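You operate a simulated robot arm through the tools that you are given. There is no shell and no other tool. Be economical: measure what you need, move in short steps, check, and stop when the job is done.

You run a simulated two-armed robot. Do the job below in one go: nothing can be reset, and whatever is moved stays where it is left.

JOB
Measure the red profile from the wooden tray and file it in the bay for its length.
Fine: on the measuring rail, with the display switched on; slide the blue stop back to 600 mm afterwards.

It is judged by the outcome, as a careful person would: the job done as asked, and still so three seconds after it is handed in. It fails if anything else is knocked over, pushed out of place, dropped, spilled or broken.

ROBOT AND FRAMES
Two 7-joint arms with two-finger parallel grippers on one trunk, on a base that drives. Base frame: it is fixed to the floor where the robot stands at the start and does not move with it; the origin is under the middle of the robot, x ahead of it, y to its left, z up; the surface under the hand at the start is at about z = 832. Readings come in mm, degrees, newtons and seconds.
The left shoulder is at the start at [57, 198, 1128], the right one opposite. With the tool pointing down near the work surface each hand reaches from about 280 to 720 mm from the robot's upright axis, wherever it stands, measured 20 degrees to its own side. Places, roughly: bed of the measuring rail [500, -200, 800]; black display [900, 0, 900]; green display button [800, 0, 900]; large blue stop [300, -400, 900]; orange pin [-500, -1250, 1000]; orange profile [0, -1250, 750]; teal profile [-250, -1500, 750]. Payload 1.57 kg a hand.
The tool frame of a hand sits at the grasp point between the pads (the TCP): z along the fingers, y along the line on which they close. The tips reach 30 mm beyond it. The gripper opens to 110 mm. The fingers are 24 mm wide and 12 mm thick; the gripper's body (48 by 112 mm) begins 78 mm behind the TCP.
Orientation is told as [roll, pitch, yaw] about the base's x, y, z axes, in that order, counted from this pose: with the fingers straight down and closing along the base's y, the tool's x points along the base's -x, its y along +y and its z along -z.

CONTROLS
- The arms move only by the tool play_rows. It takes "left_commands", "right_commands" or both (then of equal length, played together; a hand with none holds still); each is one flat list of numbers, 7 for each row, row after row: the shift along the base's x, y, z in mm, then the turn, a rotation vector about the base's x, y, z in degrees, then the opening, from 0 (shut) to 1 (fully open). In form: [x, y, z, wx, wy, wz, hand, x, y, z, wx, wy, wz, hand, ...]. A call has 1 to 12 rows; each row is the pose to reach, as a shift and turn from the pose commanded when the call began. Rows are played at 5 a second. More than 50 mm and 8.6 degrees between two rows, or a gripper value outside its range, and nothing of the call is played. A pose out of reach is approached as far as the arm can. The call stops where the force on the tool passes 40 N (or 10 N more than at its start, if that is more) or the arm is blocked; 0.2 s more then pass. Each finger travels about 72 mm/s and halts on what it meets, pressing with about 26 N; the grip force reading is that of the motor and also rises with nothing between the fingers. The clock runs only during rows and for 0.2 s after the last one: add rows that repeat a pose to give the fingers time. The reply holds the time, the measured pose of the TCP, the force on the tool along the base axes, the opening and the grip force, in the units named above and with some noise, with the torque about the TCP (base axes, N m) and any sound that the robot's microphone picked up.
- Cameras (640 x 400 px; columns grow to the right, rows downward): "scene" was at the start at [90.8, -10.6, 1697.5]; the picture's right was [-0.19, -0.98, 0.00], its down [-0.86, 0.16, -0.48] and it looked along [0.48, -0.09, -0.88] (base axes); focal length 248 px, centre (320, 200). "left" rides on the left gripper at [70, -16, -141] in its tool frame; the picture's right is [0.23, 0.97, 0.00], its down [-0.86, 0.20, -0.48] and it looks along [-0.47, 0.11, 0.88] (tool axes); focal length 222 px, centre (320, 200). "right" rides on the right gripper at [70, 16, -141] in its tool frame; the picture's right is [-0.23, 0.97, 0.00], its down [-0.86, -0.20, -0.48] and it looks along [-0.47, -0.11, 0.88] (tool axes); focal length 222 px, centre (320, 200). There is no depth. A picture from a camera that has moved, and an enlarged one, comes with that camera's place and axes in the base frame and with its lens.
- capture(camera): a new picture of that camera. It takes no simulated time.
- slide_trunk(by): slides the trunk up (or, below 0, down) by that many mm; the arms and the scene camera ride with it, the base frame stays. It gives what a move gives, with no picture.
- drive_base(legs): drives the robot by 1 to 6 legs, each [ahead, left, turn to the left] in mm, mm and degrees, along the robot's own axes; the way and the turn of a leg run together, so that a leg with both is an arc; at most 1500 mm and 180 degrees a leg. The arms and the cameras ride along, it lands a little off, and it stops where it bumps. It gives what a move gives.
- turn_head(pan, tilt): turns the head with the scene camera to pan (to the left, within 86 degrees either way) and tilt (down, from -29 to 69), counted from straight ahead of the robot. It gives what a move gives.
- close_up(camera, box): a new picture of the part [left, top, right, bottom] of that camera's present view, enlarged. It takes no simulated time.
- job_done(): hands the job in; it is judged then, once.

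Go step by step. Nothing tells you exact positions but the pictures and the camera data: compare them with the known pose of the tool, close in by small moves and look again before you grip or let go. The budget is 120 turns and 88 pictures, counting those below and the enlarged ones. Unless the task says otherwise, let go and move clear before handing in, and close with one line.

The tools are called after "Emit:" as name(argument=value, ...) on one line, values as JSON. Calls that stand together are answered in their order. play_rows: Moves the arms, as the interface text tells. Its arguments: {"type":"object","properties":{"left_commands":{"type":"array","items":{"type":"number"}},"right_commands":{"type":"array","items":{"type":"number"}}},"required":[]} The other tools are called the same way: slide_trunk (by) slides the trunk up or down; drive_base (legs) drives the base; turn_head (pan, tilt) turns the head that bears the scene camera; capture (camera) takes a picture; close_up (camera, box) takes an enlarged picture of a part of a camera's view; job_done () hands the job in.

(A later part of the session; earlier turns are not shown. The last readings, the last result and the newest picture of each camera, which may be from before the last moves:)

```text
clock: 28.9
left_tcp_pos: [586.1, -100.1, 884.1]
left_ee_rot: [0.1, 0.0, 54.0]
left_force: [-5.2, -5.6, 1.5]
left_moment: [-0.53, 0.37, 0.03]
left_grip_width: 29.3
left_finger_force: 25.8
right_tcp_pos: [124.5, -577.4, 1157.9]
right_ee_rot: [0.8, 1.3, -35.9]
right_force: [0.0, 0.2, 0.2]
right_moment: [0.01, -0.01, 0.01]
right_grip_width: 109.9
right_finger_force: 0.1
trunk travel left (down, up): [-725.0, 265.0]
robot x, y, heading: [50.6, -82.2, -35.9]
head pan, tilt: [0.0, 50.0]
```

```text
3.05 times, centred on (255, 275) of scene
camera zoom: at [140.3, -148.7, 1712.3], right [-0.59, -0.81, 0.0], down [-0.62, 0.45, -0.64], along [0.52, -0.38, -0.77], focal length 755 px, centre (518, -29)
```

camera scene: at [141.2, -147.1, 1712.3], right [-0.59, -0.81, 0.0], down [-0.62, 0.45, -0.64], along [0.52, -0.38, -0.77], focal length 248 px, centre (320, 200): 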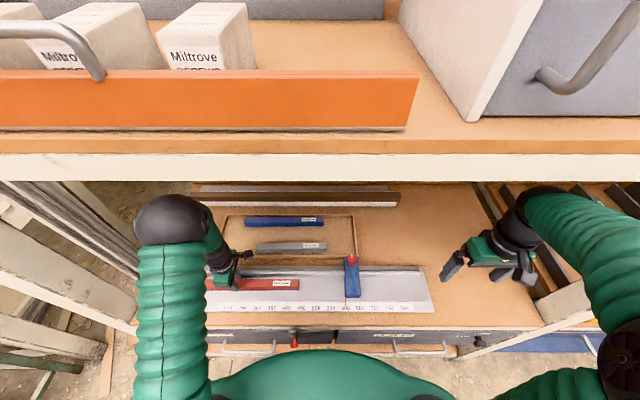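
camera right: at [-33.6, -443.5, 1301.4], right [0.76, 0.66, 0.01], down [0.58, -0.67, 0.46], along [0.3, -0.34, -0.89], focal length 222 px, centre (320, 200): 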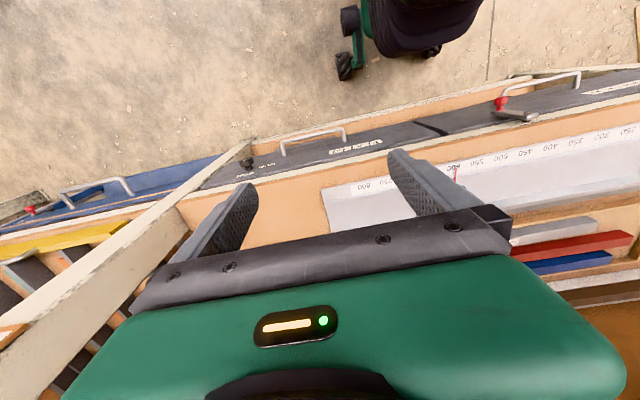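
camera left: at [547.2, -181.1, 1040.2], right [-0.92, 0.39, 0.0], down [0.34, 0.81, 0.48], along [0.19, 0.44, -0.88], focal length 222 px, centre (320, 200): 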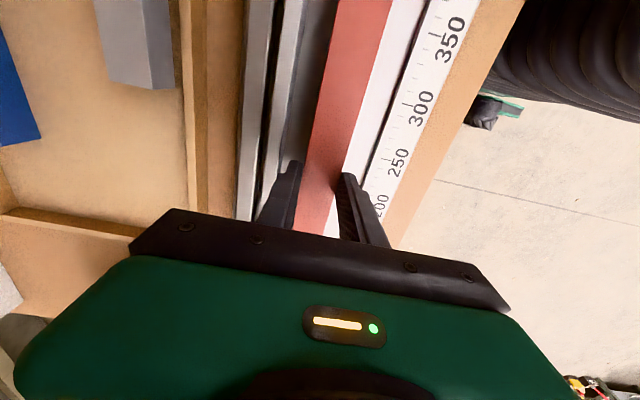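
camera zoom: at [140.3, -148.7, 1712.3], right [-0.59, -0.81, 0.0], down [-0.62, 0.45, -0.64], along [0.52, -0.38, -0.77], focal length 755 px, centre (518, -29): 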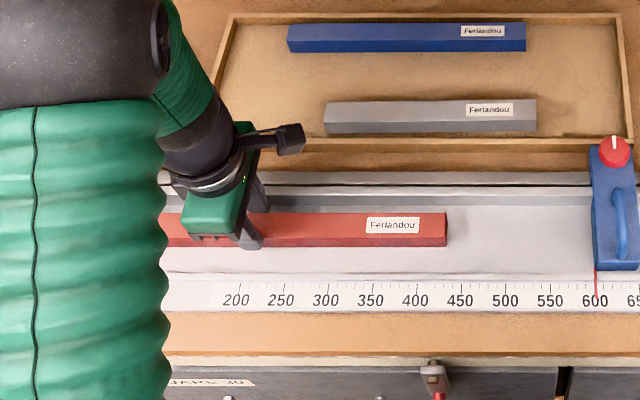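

Contact with the block felt (7 N); right end near 433. Releasing and lifting the left hand.

Emit:
play_rows(left_commands=[0, 0, 0, 0, 0, 0, 0.36, 0, 0, 0, 0, 0, 0, 0.36, 0, 0, 20, 0, 0, 0, 0.36, 0, 0, 60, 0, 0, 0, 0.36, 0, 0, 100, 0, 0, 0, 0.36, 0, 0, 120, 0, 0, 0, 0.36])

Emit:
capture(camera="left")

Emit:
close_up(camera="scene", box=[290, 230, 450, 330])

```text
clock: 30.3
left_tcp_pos: [586.8, -97.1, 1002.6]
left_ee_rot: [0.0, 0.0, 54.1]
left_force: [-0.2, -0.1, 0.5]
left_moment: [-0.01, 0.03, 0.01]
left_grip_width: 39.7
left_finger_force: 0.1
right_tcp_pos: [125.5, -575.3, 1158.2]
right_ee_rot: [0.7, 1.3, -35.9]
right_force: [0.5, 0.2, 0.7]
right_moment: [0.04, -0.01, 0.01]
right_grip_width: 109.9
right_finger_force: 0.1
trunk travel left (down, up): [-725.0, 265.0]
robot x, y, heading: [52.8, -80.6, -35.8]
head pan, tilt: [0.0, 50.0]
```

```text
52 pictures are left
camera left: at [559.3, -163.1, 1145.4], right [-0.92, 0.39, 0.0], down [0.34, 0.81, 0.48], along [0.18, 0.44, -0.88], focal length 222 px, centre (320, 200)
```

left: 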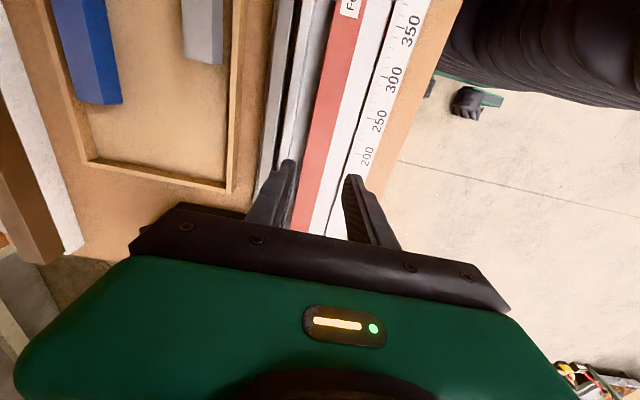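

```text
4.00 times, centred on (370, 280) of scene
camera zoom: at [141.8, -146.3, 1712.2], right [-0.59, -0.81, 0.0], down [-0.62, 0.45, -0.64], along [0.52, -0.38, -0.77], focal length 991 px, centre (120, -120)
```

zoom: 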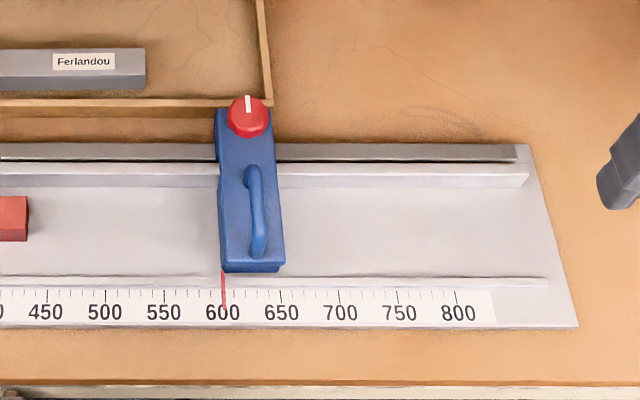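

The stop has a D-handle along the depth direction, at about base (334, -421, ~905). I bring the right hand above it, fingers either side.

Emit:
play_rows(right_commands=[29.9, 21.8, -24.7, 0, 0, 0, 0.9, 59.8, 43.6, -49.4, 0, 0, 0, 0.8, 89.7, 65.4, -74, 0, 0, 0, 0.7, 119.6, 87.2, -99, 0, 0, 0, 0.6, 149.5, 109, -123, 0, 0, 0, 0.5, 179.4, 130.8, -148, 0, 0, 0, 0.45, 209, 152.4, -173, 0, 0, 0, 0.45])

Emit:
capture(camera="right")

Emit:
capture(camera="scene")

```text
clock: 31.9
left_tcp_pos: [589.3, -95.6, 1001.8]
left_ee_rot: [0.1, 0.1, 54.0]
left_force: [0.6, -0.7, -0.7]
left_moment: [-0.04, 0.03, 0.04]
left_grip_width: 39.8
left_finger_force: 0.1
right_tcp_pos: [334.9, -421.1, 984.2]
right_ee_rot: [0.6, 1.3, -35.9]
right_force: [0.1, -0.4, -0.1]
right_moment: [0.0, 0.03, -0.01]
right_grip_width: 49.6
right_finger_force: 0.0
trunk travel left (down, up): [-725.0, 265.0]
robot x, y, heading: [50.6, -79.9, -35.9]
head pan, tilt: [0.0, 50.0]
```

```text
50 pictures are left
camera right: at [290.8, -371.1, 1127.0], right [0.76, 0.66, 0.0], down [0.58, -0.67, 0.46], along [0.3, -0.34, -0.89], focal length 222 px, centre (320, 200)
```

right: 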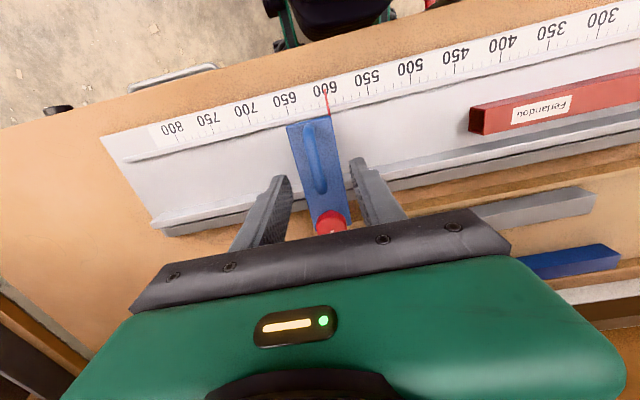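

```text
49 pictures are left
camera scene: at [146.8, -145.2, 1712.1], right [-0.59, -0.81, 0.0], down [-0.62, 0.45, -0.64], along [0.52, -0.38, -0.77], focal length 248 px, centre (320, 200)
```

scene: 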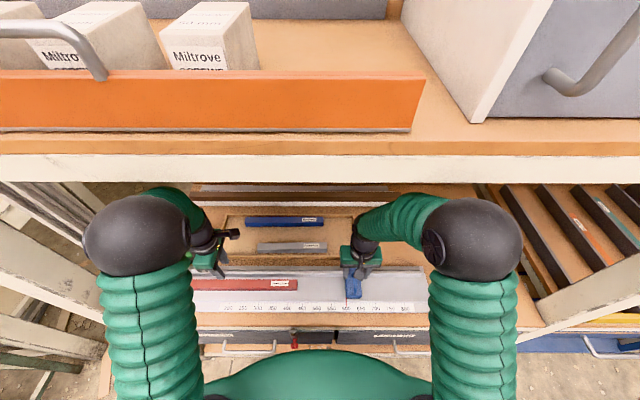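

Handle lies between the fingers. Lowering onto it.

Emit:
play_rows(right_commands=[-1.5, -2, -25, 0, 0, 0, 0.45, -1.5, -2, -50, 0, 0, 0, 0.45, -1.5, -2, -68, 0, 0, 0, 0.45])

Emit:
capture(camera="right")

Emit:
close_up(camera="scene", box=[290, 210, 450, 310])

```text
clock: 32.7
left_tcp_pos: [587.3, -94.8, 1003.2]
left_ee_rot: [0.0, -0.1, 54.0]
left_force: [0.4, 0.4, 0.5]
left_moment: [0.0, 0.04, 0.03]
left_grip_width: 39.7
left_finger_force: 0.1
right_tcp_pos: [333.4, -423.9, 916.7]
right_ee_rot: [0.6, 1.3, -36.1]
right_force: [0.1, -0.8, -0.2]
right_moment: [0.0, 0.02, 0.0]
right_grip_width: 49.6
right_finger_force: 0.1
trunk travel left (down, up): [-725.0, 265.0]
robot x, y, heading: [54.1, -82.6, -35.8]
head pan, tilt: [0.0, 50.0]
```

```text
48 pictures are left
camera right: at [287.5, -374.1, 1059.7], right [0.76, 0.65, 0.01], down [0.58, -0.67, 0.46], along [0.3, -0.34, -0.89], focal length 222 px, centre (320, 200)
```

right: 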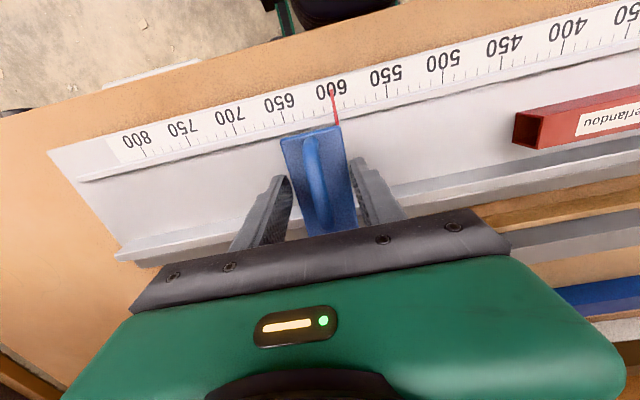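

```text
4.00 times, centred on (370, 260) of scene
camera zoom: at [144.4, -145.4, 1712.2], right [-0.59, -0.81, 0.0], down [-0.62, 0.45, -0.64], along [0.52, -0.38, -0.77], focal length 991 px, centre (120, -40)
```

zoom: 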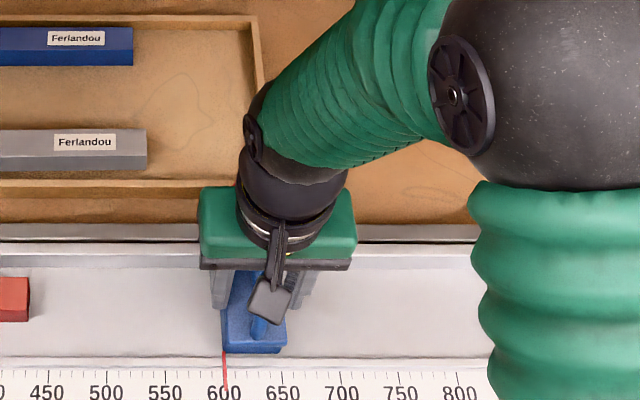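

Fingers are at the handle. Narrowing and going slightly lower, watching force, then closing on it.

Emit:
play_rows(right_commands=[0, 0, 0, 0, 0, 0, 0.3, 0, 0, -4, 0, 0, 0, 0.3, 0, 0, -8, 0, 0, 0, 0.3, 0, 0, -12, 0, 0, 0, 0.3, 0, 0, -12, 0, 0, 0, 0.02, 0, 0, -12, 0, 0, 0, 0.02, 0, 0, -12, 0, 0, 0, 0.02])

Emit:
close_up(camera="right", box=[220, 90, 420, 240])

```text
clock: 33.6
left_tcp_pos: [584.4, -91.9, 1003.3]
left_ee_rot: [0.0, 0.1, 54.0]
left_force: [0.1, 0.2, -0.2]
left_moment: [-0.01, -0.01, 0.01]
left_grip_width: 39.6
left_finger_force: 0.1
right_tcp_pos: [332.7, -422.7, 914.5]
right_ee_rot: [0.7, 0.7, -36.1]
right_force: [-9.8, 5.4, 34.1]
right_moment: [-0.62, 0.38, -0.21]
right_grip_width: 33.8
right_finger_force: 0.7
trunk travel left (down, up): [-725.0, 265.0]
robot x, y, heading: [53.8, -81.7, -36.2]
head pan, tilt: [0.0, 50.0]
stopped in row 4 (right hand): the force on the tool passed its limit at 47 N (the readings are from after the stop); the commanded pose is now the measured one
```

```text
2.67 times, centred on (320, 165) of right
camera zoom: at [286.6, -372.4, 1056.2], right [0.76, 0.65, 0.01], down [0.58, -0.67, 0.47], along [0.31, -0.35, -0.88], focal length 592 px, centre (320, 293)
```

zoom: 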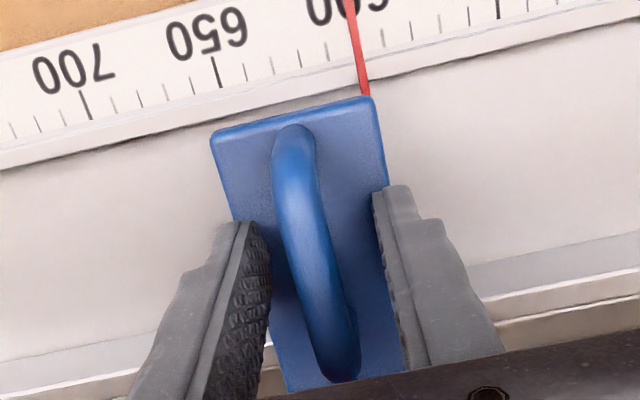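

The tips touched the top of the stop body (z ≈ 884). Rise 4 mm, then close on the handle.

Emit:
play_rows(right_commands=[0, 0, 4, 0, 0, 0, 0.3, 0, 0, 4, 0, 0, 0, 0.02, 0, 0, 4, 0, 0, 0, 0.02, 0, 0, 4, 0, 0, 0, 0.02, 0, 0, 4, 0, 0, 0, 0.02])

Emit:
close_up(camera="right", box=[220, 90, 420, 240])

```text
clock: 34.8
left_tcp_pos: [586.6, -96.5, 1001.4]
left_ee_rot: [0.0, 0.0, 54.0]
left_force: [0.0, -0.2, 0.4]
left_moment: [-0.01, 0.0, -0.02]
left_grip_width: 39.2
left_finger_force: 0.1
right_tcp_pos: [336.0, -425.9, 914.2]
right_ee_rot: [0.6, 0.8, -36.1]
right_force: [-2.7, 1.9, -9.1]
right_moment: [-0.51, -0.75, -0.32]
right_grip_width: 11.9
right_finger_force: 29.2
trunk travel left (down, up): [-725.0, 265.0]
robot x, y, heading: [53.8, -81.9, -36.0]
head pan, tilt: [0.0, 50.0]
```

```text
2.67 times, centred on (320, 165) of right
camera zoom: at [288.8, -375.2, 1056.8], right [0.76, 0.65, 0.01], down [0.58, -0.67, 0.46], along [0.31, -0.35, -0.89], focal length 592 px, centre (320, 293)
```

zoom: 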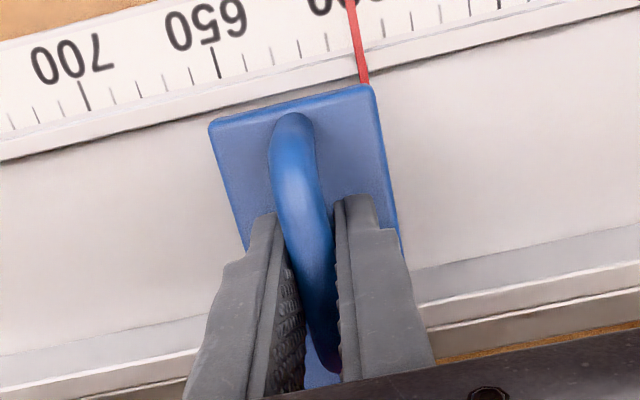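

Handle gripped (12 mm). Test-slide 6 mm to the left to see whether it moves freely.

Emit:
play_rows(right_commands=[0, 0, -2, 0, 0, 0, 0.02, 1.8, 2.4, -2, 0, 0, 0, 0.02, 3.5, 4.9, -2, 0, 0, 0, 0.02])

Emit:
close_up(camera="scene", box=[150, 210, 450, 320])

```text
clock: 35.6
left_tcp_pos: [586.5, -96.3, 1003.3]
left_ee_rot: [0.1, 0.0, 54.0]
left_force: [-0.5, -0.6, -0.4]
left_moment: [0.01, 0.0, 0.02]
left_grip_width: 39.6
left_finger_force: 0.1
right_tcp_pos: [339.3, -421.5, 914.3]
right_ee_rot: [0.7, 0.6, -35.8]
right_force: [-1.1, -2.3, 18.1]
right_moment: [0.14, 0.19, -0.33]
right_grip_width: 11.6
right_finger_force: 29.9
trunk travel left (down, up): [-725.0, 265.0]
robot x, y, heading: [46.7, -83.0, -35.7]
head pan, tilt: [0.0, 50.0]
```

```text
2.13 times, centred on (300, 265) of scene
camera zoom: at [141.6, -144.6, 1712.7], right [-0.59, -0.81, 0.0], down [-0.62, 0.45, -0.64], along [0.52, -0.38, -0.77], focal length 528 px, centre (363, 61)
```

zoom: 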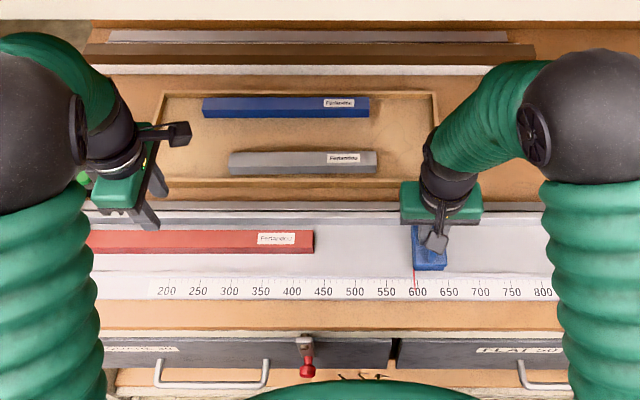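

It slides freely, no lock in the way. Moving the stop to about 447.

Emit:
play_rows(right_commands=[8.8, 12.1, 1, 0, 0, 0, 0.02, 17.6, 24.3, 1, 0, 0, 0, 0.02, 26.4, 36.4, 1, 0, 0, 0, 0.02, 35.2, 48.6, 1, 0, 0, 0, 0.02, 44, 60.7, 1, 0, 0, 0, 0.02, 52.8, 72.8, 1, 0, 0, 0, 0.02, 61.6, 85, 1, 0, 0, 0, 0.02, 70.4, 97.1, 1, 0, 0, 0, 0.02, 79.2, 109.3, 1, 0, 0, 0, 0.02, 86, 119, 1, 0, 0, 0, 0.02])

Emit:
close_up(camera="scene", box=[150, 210, 450, 320])

```text
clock: 37.8
left_tcp_pos: [587.8, -93.5, 1004.7]
left_ee_rot: [-0.1, 0.1, 54.0]
left_force: [0.6, 0.7, -0.5]
left_moment: [-0.05, 0.0, 0.0]
left_grip_width: 39.6
left_finger_force: 0.0
right_tcp_pos: [427.1, -307.8, 918.3]
right_ee_rot: [0.8, 0.4, -37.1]
right_force: [-0.9, 4.9, 1.8]
right_moment: [-0.17, -0.2, 0.28]
right_grip_width: 12.6
right_finger_force: 13.5
trunk travel left (down, up): [-725.0, 265.0]
robot x, y, heading: [49.5, -80.6, -35.6]
head pan, tilt: [0.0, 50.0]
```

```text
2.13 times, centred on (300, 265) of scene
camera zoom: at [144.4, -141.7, 1713.6], right [-0.59, -0.81, 0.0], down [-0.62, 0.45, -0.64], along [0.52, -0.38, -0.77], focal length 528 px, centre (363, 61)
```

zoom: 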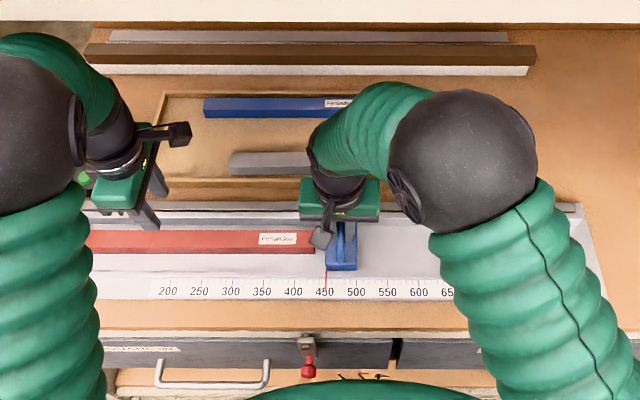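

Hairline near 452. Creeping on to touch the profile.

Emit:
play_rows(right_commands=[2.9, 4, 0, 0, 0, 0, 0.02, 5.2, 7.3, 0, 0, 0, 0, 0.02, 7, 9.7, 0, 0, 0, 0, 0.02])

Emit:
play_rows(right_commands=[1.2, 1.6, 0, 0, 0, 0, 0.02, 2.3, 3.2, 0, 0, 0, 0, 0.02])

Emit:
close_up(camera="scene", box=[150, 210, 350, 320])

```text
clock: 38.6
left_tcp_pos: [585.1, -93.9, 1005.4]
left_ee_rot: [-0.2, 0.0, 53.9]
left_force: [1.0, 0.6, 0.5]
left_moment: [0.01, -0.01, 0.01]
left_grip_width: 39.7
left_finger_force: 0.1
right_tcp_pos: [429.7, -307.5, 919.2]
right_ee_rot: [1.0, 0.6, -38.3]
right_force: [-20.1, 7.6, -1.5]
right_moment: [0.18, 0.29, 0.73]
right_grip_width: 12.5
right_finger_force: 29.6
trunk travel left (down, up): [-725.0, 265.0]
robot x, y, heading: [55.4, -80.8, -36.2]
head pan, tilt: [0.0, 50.0]
```

```text
clock: 39.2
left_tcp_pos: [584.9, -93.7, 1004.3]
left_ee_rot: [-0.3, -0.1, 54.0]
left_force: [-0.6, 0.1, 0.6]
left_moment: [0.0, 0.0, 0.01]
left_grip_width: 39.4
left_finger_force: 0.1
right_tcp_pos: [432.9, -306.6, 918.3]
right_ee_rot: [0.9, 0.5, -38.6]
right_force: [-18.6, 10.3, 10.6]
right_moment: [0.08, 0.14, 0.76]
right_grip_width: 12.6
right_finger_force: 29.5
trunk travel left (down, up): [-725.0, 265.0]
robot x, y, heading: [54.0, -83.0, -35.6]
head pan, tilt: [0.0, 50.0]
```

```text
3.20 times, centred on (250, 265) of scene
camera zoom: at [137.3, -141.5, 1712.7], right [-0.59, -0.81, 0.0], down [-0.62, 0.45, -0.64], along [0.52, -0.38, -0.76], focal length 793 px, centre (544, -8)
```

zoom: 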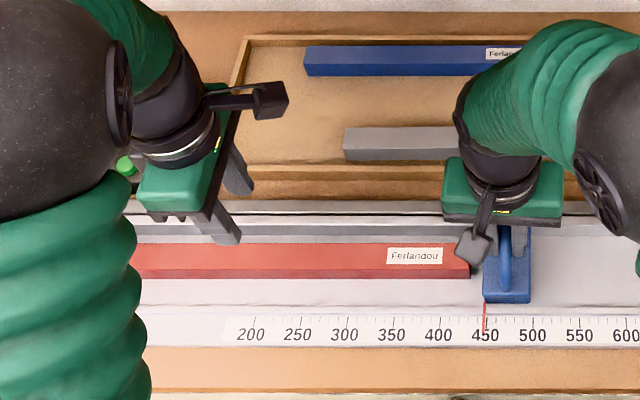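

The stop reads about 450 but the right arm is binding (reach limit across the body: its yaw and depth drift). I'll let go, lift, pull the left hand back, and shift the base left by 100 mm.

Emit:
play_rows(right_commands=[0, 0, 0, 0, 0, 0, 0.35, 0, 0, 0, 0, 0, 0, 0.35, 0, 0, 30, 0, 0, 0, 0.35, 0, 0, 70, 0, 0, 0, 0.35, -23, -32, 100, 0, 0, 0, 0.35, -46, -64, 100, 0, 0, 0, 0.35])

Emit:
play_rows(left_commands=[-41, -1, 10, 0, 0, 0, 0.36, -82, -2, 20, 0, 0, 0, 0.36, -123, -4, 30, 0, 0, 0, 0.36, -164, -5, 30, 0, 0, 0, 0.36])

Emit:
capture(camera="scene")

```text
clock: 40.6
left_tcp_pos: [587.1, -95.7, 1005.2]
left_ee_rot: [0.1, 0.0, 53.9]
left_force: [0.6, -0.9, 0.4]
left_moment: [0.04, 0.01, -0.01]
left_grip_width: 39.5
left_finger_force: 0.1
right_tcp_pos: [388.4, -353.0, 1016.2]
right_ee_rot: [0.8, 0.8, -35.7]
right_force: [0.2, -0.3, -0.2]
right_moment: [0.02, 0.01, -0.01]
right_grip_width: 38.5
right_finger_force: 0.0
trunk travel left (down, up): [-725.0, 265.0]
robot x, y, heading: [52.3, -78.3, -35.8]
head pan, tilt: [0.0, 50.0]
```

```text
clock: 41.6
left_tcp_pos: [420.7, -100.4, 1033.3]
left_ee_rot: [-0.1, 0.0, 54.0]
left_force: [0.0, -0.7, -0.2]
left_moment: [0.01, 0.01, -0.01]
left_grip_width: 39.8
left_finger_force: 0.1
right_tcp_pos: [387.1, -352.3, 1015.9]
right_ee_rot: [0.7, 0.8, -35.9]
right_force: [0.0, 0.7, 0.4]
right_moment: [0.01, -0.04, 0.0]
right_grip_width: 38.7
right_finger_force: 0.1
trunk travel left (down, up): [-725.0, 265.0]
robot x, y, heading: [52.9, -81.9, -36.0]
head pan, tilt: [0.0, 50.0]
```

```text
41 pictures are left
camera scene: at [140.3, -144.3, 1712.5], right [-0.59, -0.81, 0.0], down [-0.62, 0.45, -0.64], along [0.52, -0.38, -0.77], focal length 248 px, centre (320, 200)
```

scene: 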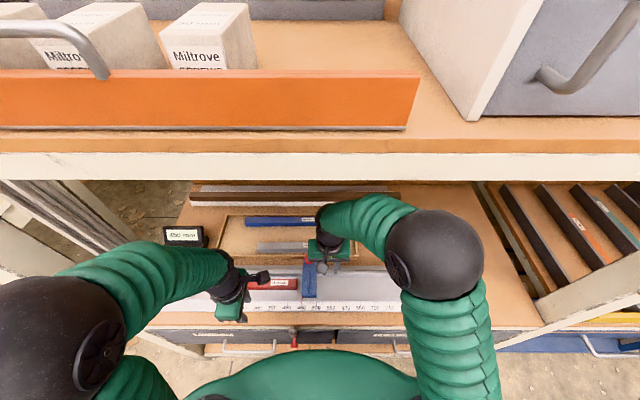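

Emit:
close_up(camera="scene", box=[230, 230, 390, 330])

Emit:
close_up(camera="right", box=[240, 60, 600, 240])

```text
4.00 times, centred on (310, 280) of scene
camera zoom: at [140.3, -144.3, 1712.5], right [-0.59, -0.81, 0.0], down [-0.62, 0.45, -0.64], along [0.52, -0.38, -0.77], focal length 991 px, centre (360, -120)
```

zoom: 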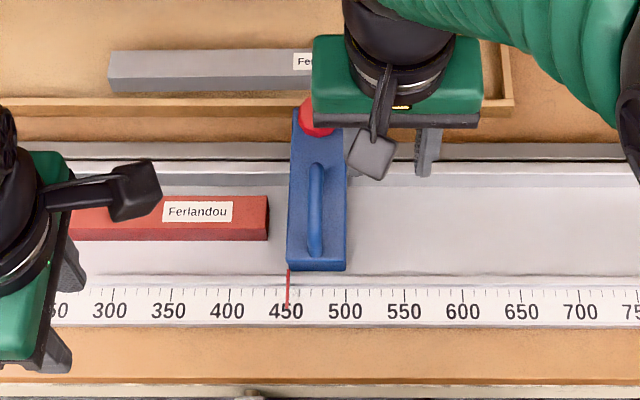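

```text
1.78 times, centred on (420, 150) of right
camera zoom: at [340.1, -301.3, 1157.5], right [0.76, 0.65, 0.01], down [0.58, -0.67, 0.47], along [0.31, -0.35, -0.88], focal length 395 px, centre (142, 289)
```

zoom: 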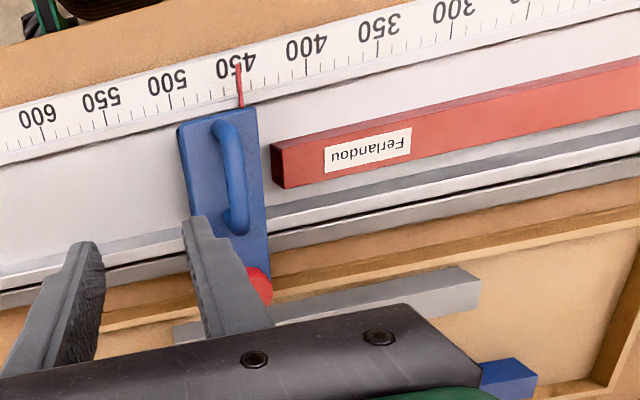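

Stop at 450, ~16 mm short of the profile. I'll push the stop from its right face with closed fingers, close to its rear guide, instead of gripping the handle.

Emit:
play_rows(right_commands=[11, -8, 0, 0, 0, 0, 0.1, 22.7, -16.4, 0, 0, 0, 0, 0, 22.7, -16.4, -40, 0, 0, 0, 0, 22.7, -16.4, -80, 0, 0, 0, 0, 22.7, -16.4, -105, 0, 0, 0, 0, 22.7, -16.4, -122, 0, 0, 0, 0])

Emit:
close_up(camera="right", box=[240, 60, 600, 240])

```text
clock: 43.0
left_tcp_pos: [422.9, -100.6, 1031.7]
left_ee_rot: [0.0, 0.0, 54.0]
left_force: [0.7, 0.6, -0.1]
left_moment: [0.01, 0.01, 0.0]
left_grip_width: 39.5
left_finger_force: 0.1
right_tcp_pos: [411.8, -368.6, 892.5]
right_ee_rot: [0.7, 0.8, -35.9]
right_force: [0.7, -0.7, -0.2]
right_moment: [-0.05, 0.04, 0.01]
right_grip_width: 0.1
right_finger_force: 21.6
trunk travel left (down, up): [-725.0, 265.0]
robot x, y, heading: [49.5, -83.1, -36.0]
head pan, tilt: [0.0, 50.0]
```

```text
1.78 times, centred on (420, 150) of right
camera zoom: at [364.7, -318.5, 1033.8], right [0.76, 0.65, 0.01], down [0.58, -0.67, 0.46], along [0.31, -0.35, -0.89], focal length 395 px, centre (142, 289)
```

zoom: 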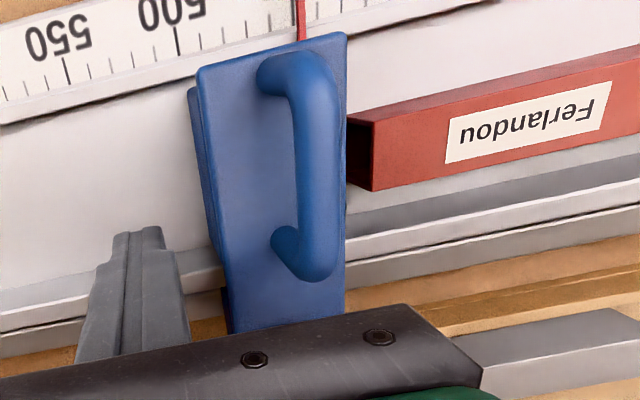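

Fingers are beside the stop's right face. Pushing left.

Emit:
play_rows(right_commands=[4.7, 6.5, 0, 0, 0, 0, 0, 9.4, 13, 0, 0, 0, 0, 0, 12.9, 17.8, 0, 0, 0, 0, 0, 15.2, 21, 0, 0, 0, 0, 0, 17.6, 24.3, 0, 0, 0, 0, 0])

Emit:
close_up(camera="scene", box=[160, 215, 360, 325])

```text
clock: 44.2
left_tcp_pos: [422.1, -101.7, 1031.5]
left_ee_rot: [0.0, -0.1, 53.9]
left_force: [0.0, -1.3, 0.3]
left_moment: [-0.02, 0.02, 0.02]
left_grip_width: 39.5
left_finger_force: 0.1
right_tcp_pos: [427.6, -345.2, 891.9]
right_ee_rot: [0.8, 0.7, -36.0]
right_force: [-0.4, -3.1, -1.7]
right_moment: [-0.09, 0.01, -0.06]
right_grip_width: 0.0
right_finger_force: 21.5
trunk travel left (down, up): [-725.0, 265.0]
robot x, y, heading: [46.3, -83.4, -36.2]
head pan, tilt: [0.0, 50.0]
```

```text
3.20 times, centred on (260, 270) of scene
camera zoom: at [143.0, -147.2, 1712.2], right [-0.59, -0.81, 0.0], down [-0.62, 0.45, -0.64], along [0.52, -0.38, -0.77], focal length 793 px, centre (512, -24)
```

zoom: 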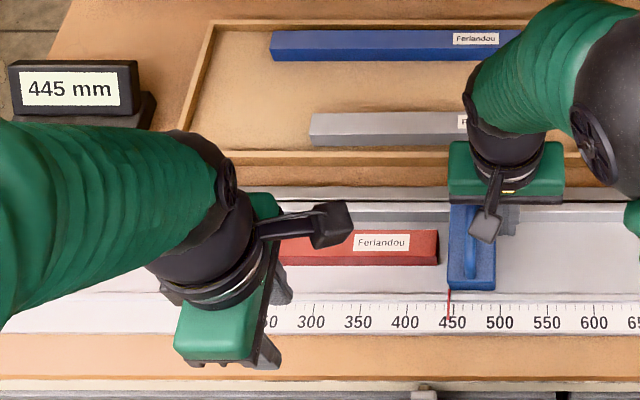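

Display reads 445 mm and the stop moves easily. Continuing gently.

Emit:
play_rows(right_commands=[1.8, 2.4, 0, 0, 0, 0, 0, 3.5, 4.9, 0, 0, 0, 0, 0, 4.7, 6.5, 0, 0, 0, 0, 0])

Emit:
play_rows(right_commands=[1.2, 1.6, 0, 0, 0, 0, 0, 2.3, 3.2, 0, 0, 0, 0, 0])

Emit:
close_up(camera="scene", box=[160, 215, 360, 325])

```text
clock: 45.0
left_tcp_pos: [423.0, -99.8, 1032.2]
left_ee_rot: [0.1, 0.0, 54.0]
left_force: [0.6, -1.1, 0.7]
left_moment: [-0.01, -0.02, -0.05]
left_grip_width: 39.5
left_finger_force: 0.1
right_tcp_pos: [433.9, -338.5, 892.7]
right_ee_rot: [0.7, 0.8, -36.0]
right_force: [-0.1, 0.3, 0.3]
right_moment: [0.0, 0.02, 0.01]
right_grip_width: 0.0
right_finger_force: 21.6
trunk travel left (down, up): [-725.0, 265.0]
robot x, y, heading: [53.2, -80.0, -35.9]
head pan, tilt: [0.0, 50.0]
```

```text
clock: 45.6
left_tcp_pos: [423.5, -100.1, 1032.3]
left_ee_rot: [0.0, -0.1, 54.1]
left_force: [0.8, -0.3, -0.2]
left_moment: [-0.01, -0.01, 0.02]
left_grip_width: 39.9
left_finger_force: 0.0
right_tcp_pos: [435.3, -335.5, 892.9]
right_ee_rot: [0.6, 0.7, -36.0]
right_force: [-0.4, -0.2, 0.5]
right_moment: [0.05, -0.02, 0.05]
right_grip_width: 0.0
right_finger_force: 21.1
trunk travel left (down, up): [-725.0, 265.0]
robot x, y, heading: [51.8, -80.9, -35.9]
head pan, tilt: [0.0, 50.0]
```

```text
3.20 times, centred on (260, 270) of scene
camera zoom: at [143.5, -145.0, 1712.3], right [-0.59, -0.81, 0.0], down [-0.62, 0.45, -0.64], along [0.52, -0.38, -0.77], focal length 793 px, centre (512, -24)
```

zoom: 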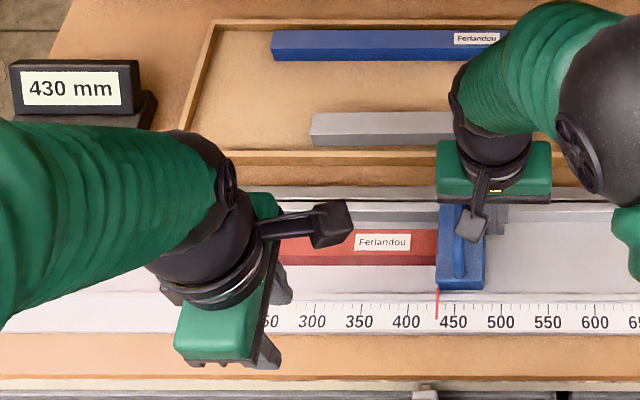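

Display 430 mm and the stop seems at the profile. Pressing lightly to confirm contact.

Emit:
play_rows(right_commands=[1.2, 1.6, 0, 0, 0, 0, 0, 1.8, 2.4, 0, 0, 0, 0, 0])

Emit:
play_rows(right_commands=[0.6, 0.8, 0, 0, 0, 0, 0, 1.2, 1.6, 0, 0, 0, 0, 0, 1.2, 1.6, 0, 0, 0, 0, 0])

Emit:
close_up(camera="scene", box=[160, 215, 360, 325])

```text
clock: 46.2
left_tcp_pos: [421.9, -101.5, 1033.0]
left_ee_rot: [0.0, 0.0, 54.0]
left_force: [0.2, -0.4, 1.3]
left_moment: [0.04, -0.02, 0.01]
left_grip_width: 39.5
left_finger_force: 0.0
right_tcp_pos: [436.1, -333.1, 892.1]
right_ee_rot: [0.7, 0.8, -36.0]
right_force: [-1.9, -3.9, 1.8]
right_moment: [-0.08, 0.02, -0.04]
right_grip_width: 0.0
right_finger_force: 21.3
trunk travel left (down, up): [-725.0, 265.0]
robot x, y, heading: [52.8, -81.2, -35.9]
head pan, tilt: [0.0, 50.0]
```

```text
clock: 47.0
left_tcp_pos: [422.0, -102.1, 1032.5]
left_ee_rot: [0.0, -0.1, 54.0]
left_force: [0.7, 1.2, -0.8]
left_moment: [0.02, -0.02, -0.01]
left_grip_width: 39.7
left_finger_force: 0.1
right_tcp_pos: [437.0, -333.7, 892.6]
right_ee_rot: [0.8, 0.8, -36.1]
right_force: [-4.7, -10.2, -0.2]
right_moment: [-0.28, 0.14, -0.06]
right_grip_width: 0.0
right_finger_force: 21.4
trunk travel left (down, up): [-725.0, 265.0]
robot x, y, heading: [53.4, -80.2, -36.0]
head pan, tilt: [0.0, 50.0]
```

```text
3.20 times, centred on (260, 270) of scene
camera zoom: at [141.5, -149.0, 1712.2], right [-0.59, -0.81, 0.0], down [-0.62, 0.45, -0.64], along [0.52, -0.38, -0.77], focal length 793 px, centre (512, -24)
```

zoom: 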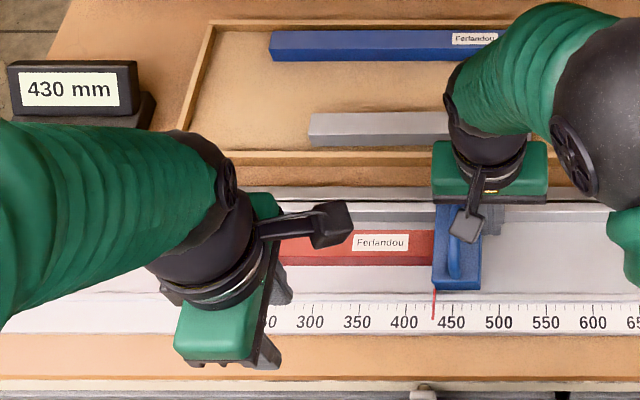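

430 mm confirmed with firm contact: bay "OVER 400 mm". Next, return the stop to 600: I lift the right hand and place closed fingers left of the handle bar to push it right.

Emit:
play_rows(right_commands=[-2.5, -3.5, 0, 0, 0, 0, 0, -2.5, -3.5, 45, 0, 0, 0, 0, -2.5, -3.5, 90, 0, 0, 0, 0, 5, 30, 90, 0, 0, 0, 0, 14.4, 71.1, 90, 0, 0, 0, 0, 14.4, 71.1, 90, 0, 0, 0, 0])

Emit:
capture(camera="right")

Emit:
close_up(camera="scene", box=[180, 200, 420, 330])

```text
clock: 48.6
left_tcp_pos: [421.1, -99.4, 1033.6]
left_ee_rot: [0.0, 0.0, 53.9]
left_force: [0.2, 0.2, -0.4]
left_moment: [-0.01, -0.02, 0.01]
left_grip_width: 39.6
left_finger_force: 0.1
right_tcp_pos: [452.0, -313.0, 987.7]
right_ee_rot: [1.2, 0.4, -42.3]
right_force: [1.3, -0.1, -0.1]
right_moment: [-0.01, -0.01, -0.02]
right_grip_width: 0.0
right_finger_force: 22.0
trunk travel left (down, up): [-725.0, 265.0]
robot x, y, heading: [53.0, -83.2, -35.9]
head pan, tilt: [0.0, 50.0]
stopped in row 6 (right hand): the arm was blocked; the commanded pose is now the measured one
```

```text
34 pictures are left
camera right: at [410.7, -257.7, 1128.7], right [0.82, 0.57, 0.02], down [0.49, -0.73, 0.47], along [0.28, -0.38, -0.88], focal length 222 px, centre (320, 200)
```

right: 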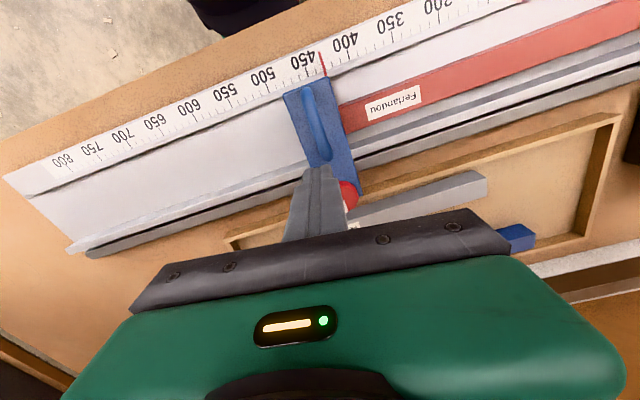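

```text
2.67 times, centred on (300, 265) of scene
camera zoom: at [143.3, -145.6, 1712.2], right [-0.59, -0.81, 0.0], down [-0.62, 0.45, -0.64], along [0.52, -0.38, -0.77], focal length 661 px, centre (373, 27)
```

zoom: 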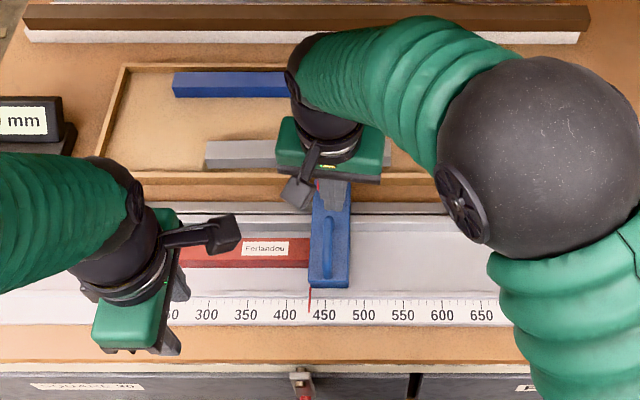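

Right arm confirmed blocked that far across. So the left hand will push the stop the first bit to the right and the right hand finishes. Right hand retreats first.

Emit:
play_rows(right_commands=[-31, -30, 10, 0, 0, 2, 0, -62, -60, 10, 0, 0, 4, 0, -93, -91, 10, 0, 0, 6, 0.2, -124, -121, 10, 0, 0, 6, 0.35])

Emit:
play_rows(left_commands=[10, -40, 0, 0, 0, 0, 0, 20, -80, 0, 0, 0, 0, 0, 25, -120, 0, 0, 0, 0, 0, 30.3, -157.7, 0, 0, 0, 0, 0, 30.3, -157.7, -40, 0, 0, 0, 0, 30.3, -157.7, -70, 0, 0, 0, 0])

Emit:
capture(camera="left")

Emit:
close_up(camera="scene", box=[180, 200, 420, 330])

```text
clock: 49.6
left_tcp_pos: [420.7, -101.2, 1033.5]
left_ee_rot: [0.0, -0.1, 54.0]
left_force: [0.1, -0.3, -0.6]
left_moment: [-0.01, -0.01, -0.01]
left_grip_width: 39.6
left_finger_force: 0.1
right_tcp_pos: [326.4, -430.8, 996.0]
right_ee_rot: [1.1, 0.3, -35.7]
right_force: [-0.6, 0.4, -0.2]
right_moment: [0.02, 0.0, 0.03]
right_grip_width: 38.6
right_finger_force: 0.1
trunk travel left (down, up): [-725.0, 265.0]
robot x, y, heading: [53.3, -80.4, -35.9]
head pan, tilt: [0.0, 50.0]
```

```text
clock: 51.0
left_tcp_pos: [451.8, -260.1, 962.7]
left_ee_rot: [0.1, 0.0, 54.0]
left_force: [0.1, -0.3, -0.3]
left_moment: [0.01, 0.02, -0.02]
left_grip_width: 0.0
left_finger_force: 21.4
right_tcp_pos: [329.5, -429.5, 995.2]
right_ee_rot: [1.1, 0.4, -35.7]
right_force: [0.6, 1.1, -0.4]
right_moment: [0.03, -0.03, -0.01]
right_grip_width: 38.5
right_finger_force: 0.1
trunk travel left (down, up): [-725.0, 265.0]
robot x, y, heading: [53.7, -80.2, -35.9]
head pan, tilt: [0.0, 50.0]
```

```text
32 pictures are left
camera left: at [424.1, -325.8, 1104.8], right [-0.92, 0.39, 0.0], down [0.34, 0.81, 0.48], along [0.19, 0.44, -0.88], focal length 222 px, centre (320, 200)
```

left: 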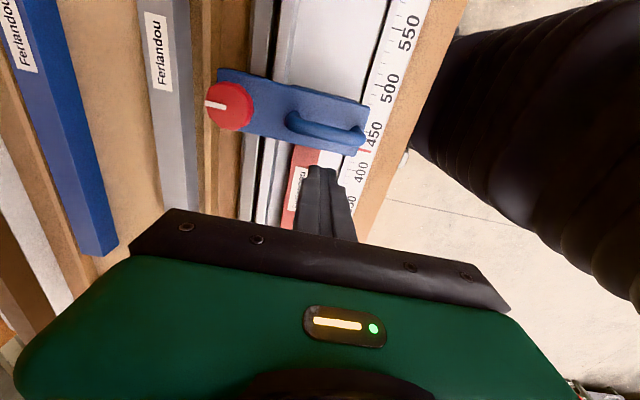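

```text
2.67 times, centred on (300, 265) of scene
camera zoom: at [144.0, -147.2, 1712.2], right [-0.59, -0.81, 0.0], down [-0.62, 0.45, -0.64], along [0.52, -0.38, -0.77], focal length 661 px, centre (373, 27)
```

zoom: 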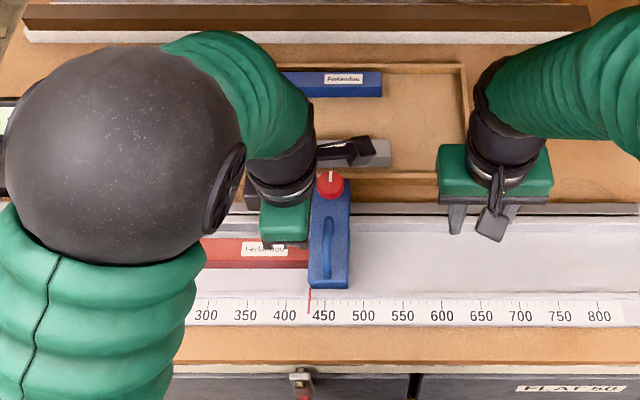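

Fingers are just left of the handle bar. Lowering 45 mm then pushing right.

Emit:
play_rows(left_commands=[0, 0, -20, 0, 0, 0, 0, 0, 0, -35, 0, 0, 0, 0, 0, 0, -44, 0, 0, 0, 0, -4.1, -5.7, -44, 0, 0, 0, 0, -8.2, -11.3, -44, 0, 0, 0, 0, -12.3, -17, -44, 0, 0, 0, 0, -18.8, -25.9, -44, 0, 0, 0, 0, -25.2, -34.8, -44, 0, 0, 0, 0, -31.6, -43.7, -44, 0, 0, 0, 0, -38, -52.6, -44, 0, 0, 0, 0])

Emit:
close_up(camera="scene", box=[180, 200, 420, 330])

```text
clock: 53.4
left_tcp_pos: [449.4, -294.9, 926.1]
left_ee_rot: [-1.0, 0.7, 60.0]
left_force: [-0.4, -0.4, 0.5]
left_moment: [0.02, -0.02, -0.05]
left_grip_width: 0.0
left_finger_force: 21.4
right_tcp_pos: [326.4, -430.5, 996.5]
right_ee_rot: [1.1, 0.5, -35.7]
right_force: [0.0, 0.6, -0.4]
right_moment: [0.03, 0.03, 0.02]
right_grip_width: 38.8
right_finger_force: 0.0
trunk travel left (down, up): [-725.0, 265.0]
robot x, y, heading: [53.2, -81.6, -35.9]
head pan, tilt: [0.0, 50.0]
stopped in row 10 (left hand): the arm was blocked; the commanded pose is now the measured one
```

```text
2.67 times, centred on (300, 265) of scene
camera zoom: at [143.2, -147.2, 1711.9], right [-0.59, -0.81, 0.0], down [-0.62, 0.45, -0.64], along [0.52, -0.38, -0.77], focal length 661 px, centre (373, 27)
```

zoom: 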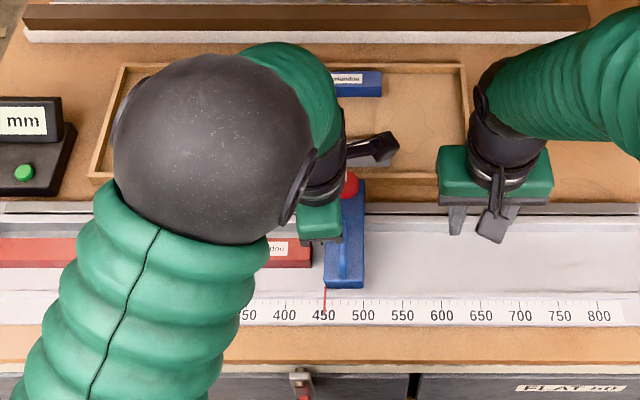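

The left arm is at its limit too, but the stop is now at ~451, within the right hand's range. Left hand withdraws; right hand takes the handle.

Emit:
play_rows(left_commands=[5.9, 8.1, 0, 0, 0, 0, 0, 5.9, 8.1, 45, 0, 0, 0, 0, 5.9, 8.1, 90, 0, 0, 0, 0, 0, 50, 100, 0, 0, -2, 0.2, -7, 90, 107, 0, 0, -4, 0.36, -14, 130, 107, 0, 0, -6, 0.36, -21, 165, 107, 0, 0, -6, 0.36, -28, 194, 107, 0, 0, -6, 0.36])

Emit:
play_rows(right_commands=[23, 32, 0, 0, 0, 0, 0.4, 46, 64, 0, 0, 0, 0, 0.4, 69, 95, 0, 0, 0, 0, 0.4, 92, 127, 0, 0, 0, 0, 0.4, 92, 127, -30, 0, 0, 0, 0.4])

Emit:
capture(camera="right")

```text
clock: 55.2
left_tcp_pos: [416.9, -101.7, 1032.8]
left_ee_rot: [-0.9, 0.7, 53.0]
left_force: [0.1, 0.1, -0.3]
left_moment: [-0.05, -0.01, 0.0]
left_grip_width: 39.9
left_finger_force: 0.1
right_tcp_pos: [326.3, -427.6, 997.4]
right_ee_rot: [1.0, 0.3, -35.7]
right_force: [0.7, 0.3, 1.0]
right_moment: [0.02, -0.03, 0.01]
right_grip_width: 38.2
right_finger_force: 0.0
trunk travel left (down, up): [-725.0, 265.0]
robot x, y, heading: [48.7, -84.0, -35.9]
head pan, tilt: [0.0, 50.0]
```

```text
clock: 56.4
left_tcp_pos: [419.1, -102.9, 1034.0]
left_ee_rot: [-0.8, 0.7, 53.1]
left_force: [-0.7, -0.3, -0.1]
left_moment: [0.04, 0.03, -0.01]
left_grip_width: 39.7
left_finger_force: 0.0
right_tcp_pos: [419.2, -301.6, 967.1]
right_ee_rot: [1.1, 0.3, -35.8]
right_force: [-0.5, 0.7, -0.6]
right_moment: [0.0, 0.02, 0.01]
right_grip_width: 44.1
right_finger_force: 0.1
trunk travel left (down, up): [-725.0, 265.0]
robot x, y, heading: [54.5, -81.3, -35.9]
head pan, tilt: [0.0, 50.0]
```

```text
29 pictures are left
camera right: at [371.0, -251.5, 1108.6], right [0.75, 0.66, 0.02], down [0.57, -0.67, 0.47], along [0.32, -0.35, -0.88], focal length 222 px, centre (320, 200)
```

right: 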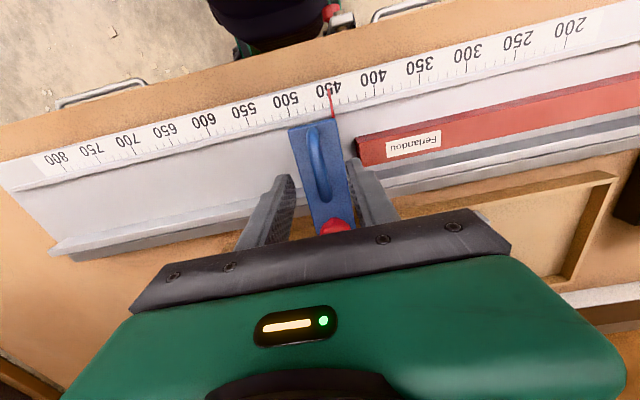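

Straddling the handle. Lower, grip, and slide right by 135 mm.

Emit:
play_rows(right_commands=[0, 0, -25, 0, 0, 0, 0.4, 0, 0, -48, 0, 0, 0, 0.3, 0, 0, -48, 0, 0, 0, 0.02, 0, 0, -48, 0, 0, 0, 0.02, 0, 0, -48, 0, 0, 0, 0.02])

Emit:
play_rows(right_commands=[-5.9, -8.1, 0, 0, 0, 0, 0.02, -13, -18, 0, 0, 0, 0, 0.02, -21, -29, 0, 0, 0, 0, 0.02, -29, -40, 0, 0, 0, 0, 0.02, -37, -51, 0, 0, 0, 0, 0.02, -45, -62, 0, 0, 0, 0, 0.02, -53, -73, 0, 0, 0, 0, 0.02, -61, -84.3, 0, 0, 0, 0, 0.02, -69, -95.4, 0, 0, 0, 0, 0.02, -75, -103.7, 0, 0, 0, 0, 0.02, -79, -109.3, 0, 0, 0, 0, 0.02])

Emit:
close_up(camera="scene", box=[150, 210, 450, 330])

```text
clock: 57.6
left_tcp_pos: [418.5, -101.6, 1032.0]
left_ee_rot: [-0.8, 0.7, 53.1]
left_force: [0.3, -1.2, -0.6]
left_moment: [-0.04, 0.01, -0.02]
left_grip_width: 39.3
left_finger_force: 0.1
right_tcp_pos: [420.5, -303.9, 920.1]
right_ee_rot: [1.1, 0.1, -36.0]
right_force: [9.7, -3.5, 19.9]
right_moment: [0.16, 0.21, -0.19]
right_grip_width: 11.8
right_finger_force: 29.3
trunk travel left (down, up): [-725.0, 265.0]
robot x, y, heading: [53.4, -86.7, -35.9]
head pan, tilt: [0.0, 50.0]
```

```text
clock: 60.0
left_tcp_pos: [418.9, -105.1, 1032.5]
left_ee_rot: [-0.6, 0.5, 53.0]
left_force: [-0.9, -0.4, 0.0]
left_moment: [0.0, 0.02, -0.01]
left_grip_width: 39.4
left_finger_force: 0.0
right_tcp_pos: [340.0, -410.4, 917.0]
right_ee_rot: [0.9, 0.6, -35.7]
right_force: [2.3, 0.2, -20.1]
right_moment: [-0.08, -0.14, -0.59]
right_grip_width: 11.8
right_finger_force: 28.5
trunk travel left (down, up): [-725.0, 265.0]
robot x, y, heading: [51.5, -80.9, -36.0]
head pan, tilt: [0.0, 50.0]
```

```text
2.13 times, centred on (300, 270) of scene
camera zoom: at [145.5, -148.5, 1711.7], right [-0.59, -0.81, 0.0], down [-0.62, 0.45, -0.64], along [0.52, -0.38, -0.77], focal length 528 px, centre (363, 51)
```

zoom: 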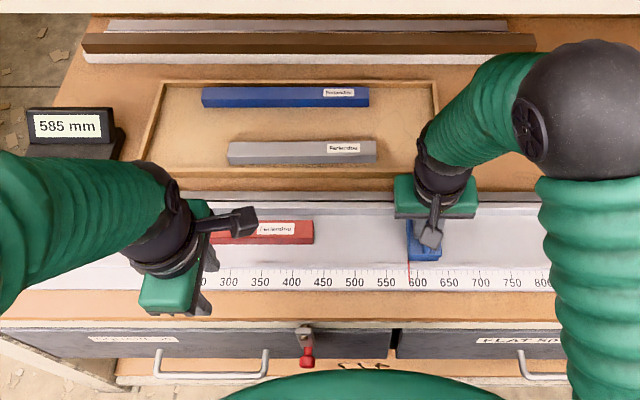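

Display shows 585 mm. 15 mm more.

Emit:
play_rows(right_commands=[-4.4, -6.1, -1, 0, 0, 0, 0.02, -8.8, -12.2, -1, 0, 0, 0, 0.02, -8.8, -12.2, -1, 0, 0, 0, 0.02])

Emit:
close_up(camera="scene", box=[150, 210, 450, 330])

Emit:
close_up(camera="right", box=[260, 60, 400, 150])

```text
clock: 60.8
left_tcp_pos: [417.3, -103.9, 1032.6]
left_ee_rot: [-0.7, 0.5, 53.2]
left_force: [0.3, 0.0, -0.9]
left_moment: [0.03, 0.03, -0.01]
left_grip_width: 39.4
left_finger_force: 0.1
right_tcp_pos: [331.7, -422.7, 917.6]
right_ee_rot: [1.0, 0.5, -35.7]
right_force: [-1.9, 1.6, -13.1]
right_moment: [0.38, 0.48, -0.47]
right_grip_width: 12.0
right_finger_force: 29.3
trunk travel left (down, up): [-725.0, 265.0]
robot x, y, heading: [50.0, -79.5, -36.0]
head pan, tilt: [0.0, 50.0]
```

```text
2.13 times, centred on (300, 270) of scene
camera zoom: at [144.1, -147.3, 1712.1], right [-0.59, -0.81, 0.0], down [-0.62, 0.45, -0.64], along [0.52, -0.38, -0.77], focal length 528 px, centre (363, 51)
```

zoom: 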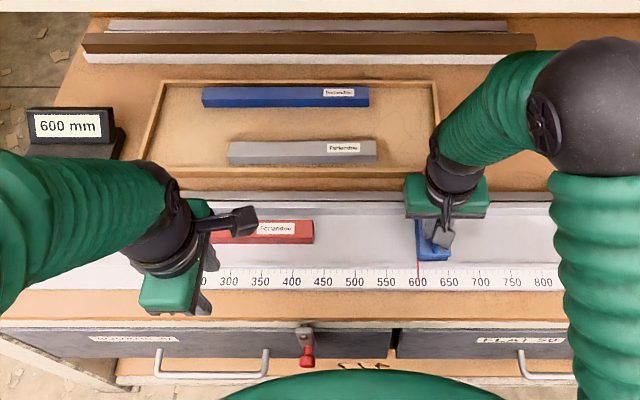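

```text
4.44 times, centred on (330, 105) of right
camera zoom: at [283.2, -372.6, 1058.8], right [0.75, 0.66, 0.02], down [0.58, -0.67, 0.47], along [0.32, -0.34, -0.88], focal length 987 px, centre (276, 622)
```

zoom: 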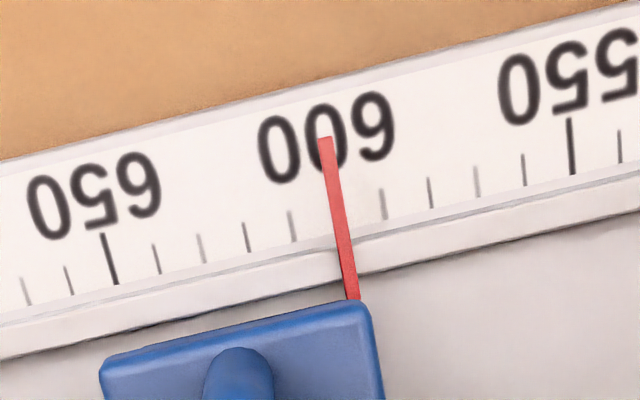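

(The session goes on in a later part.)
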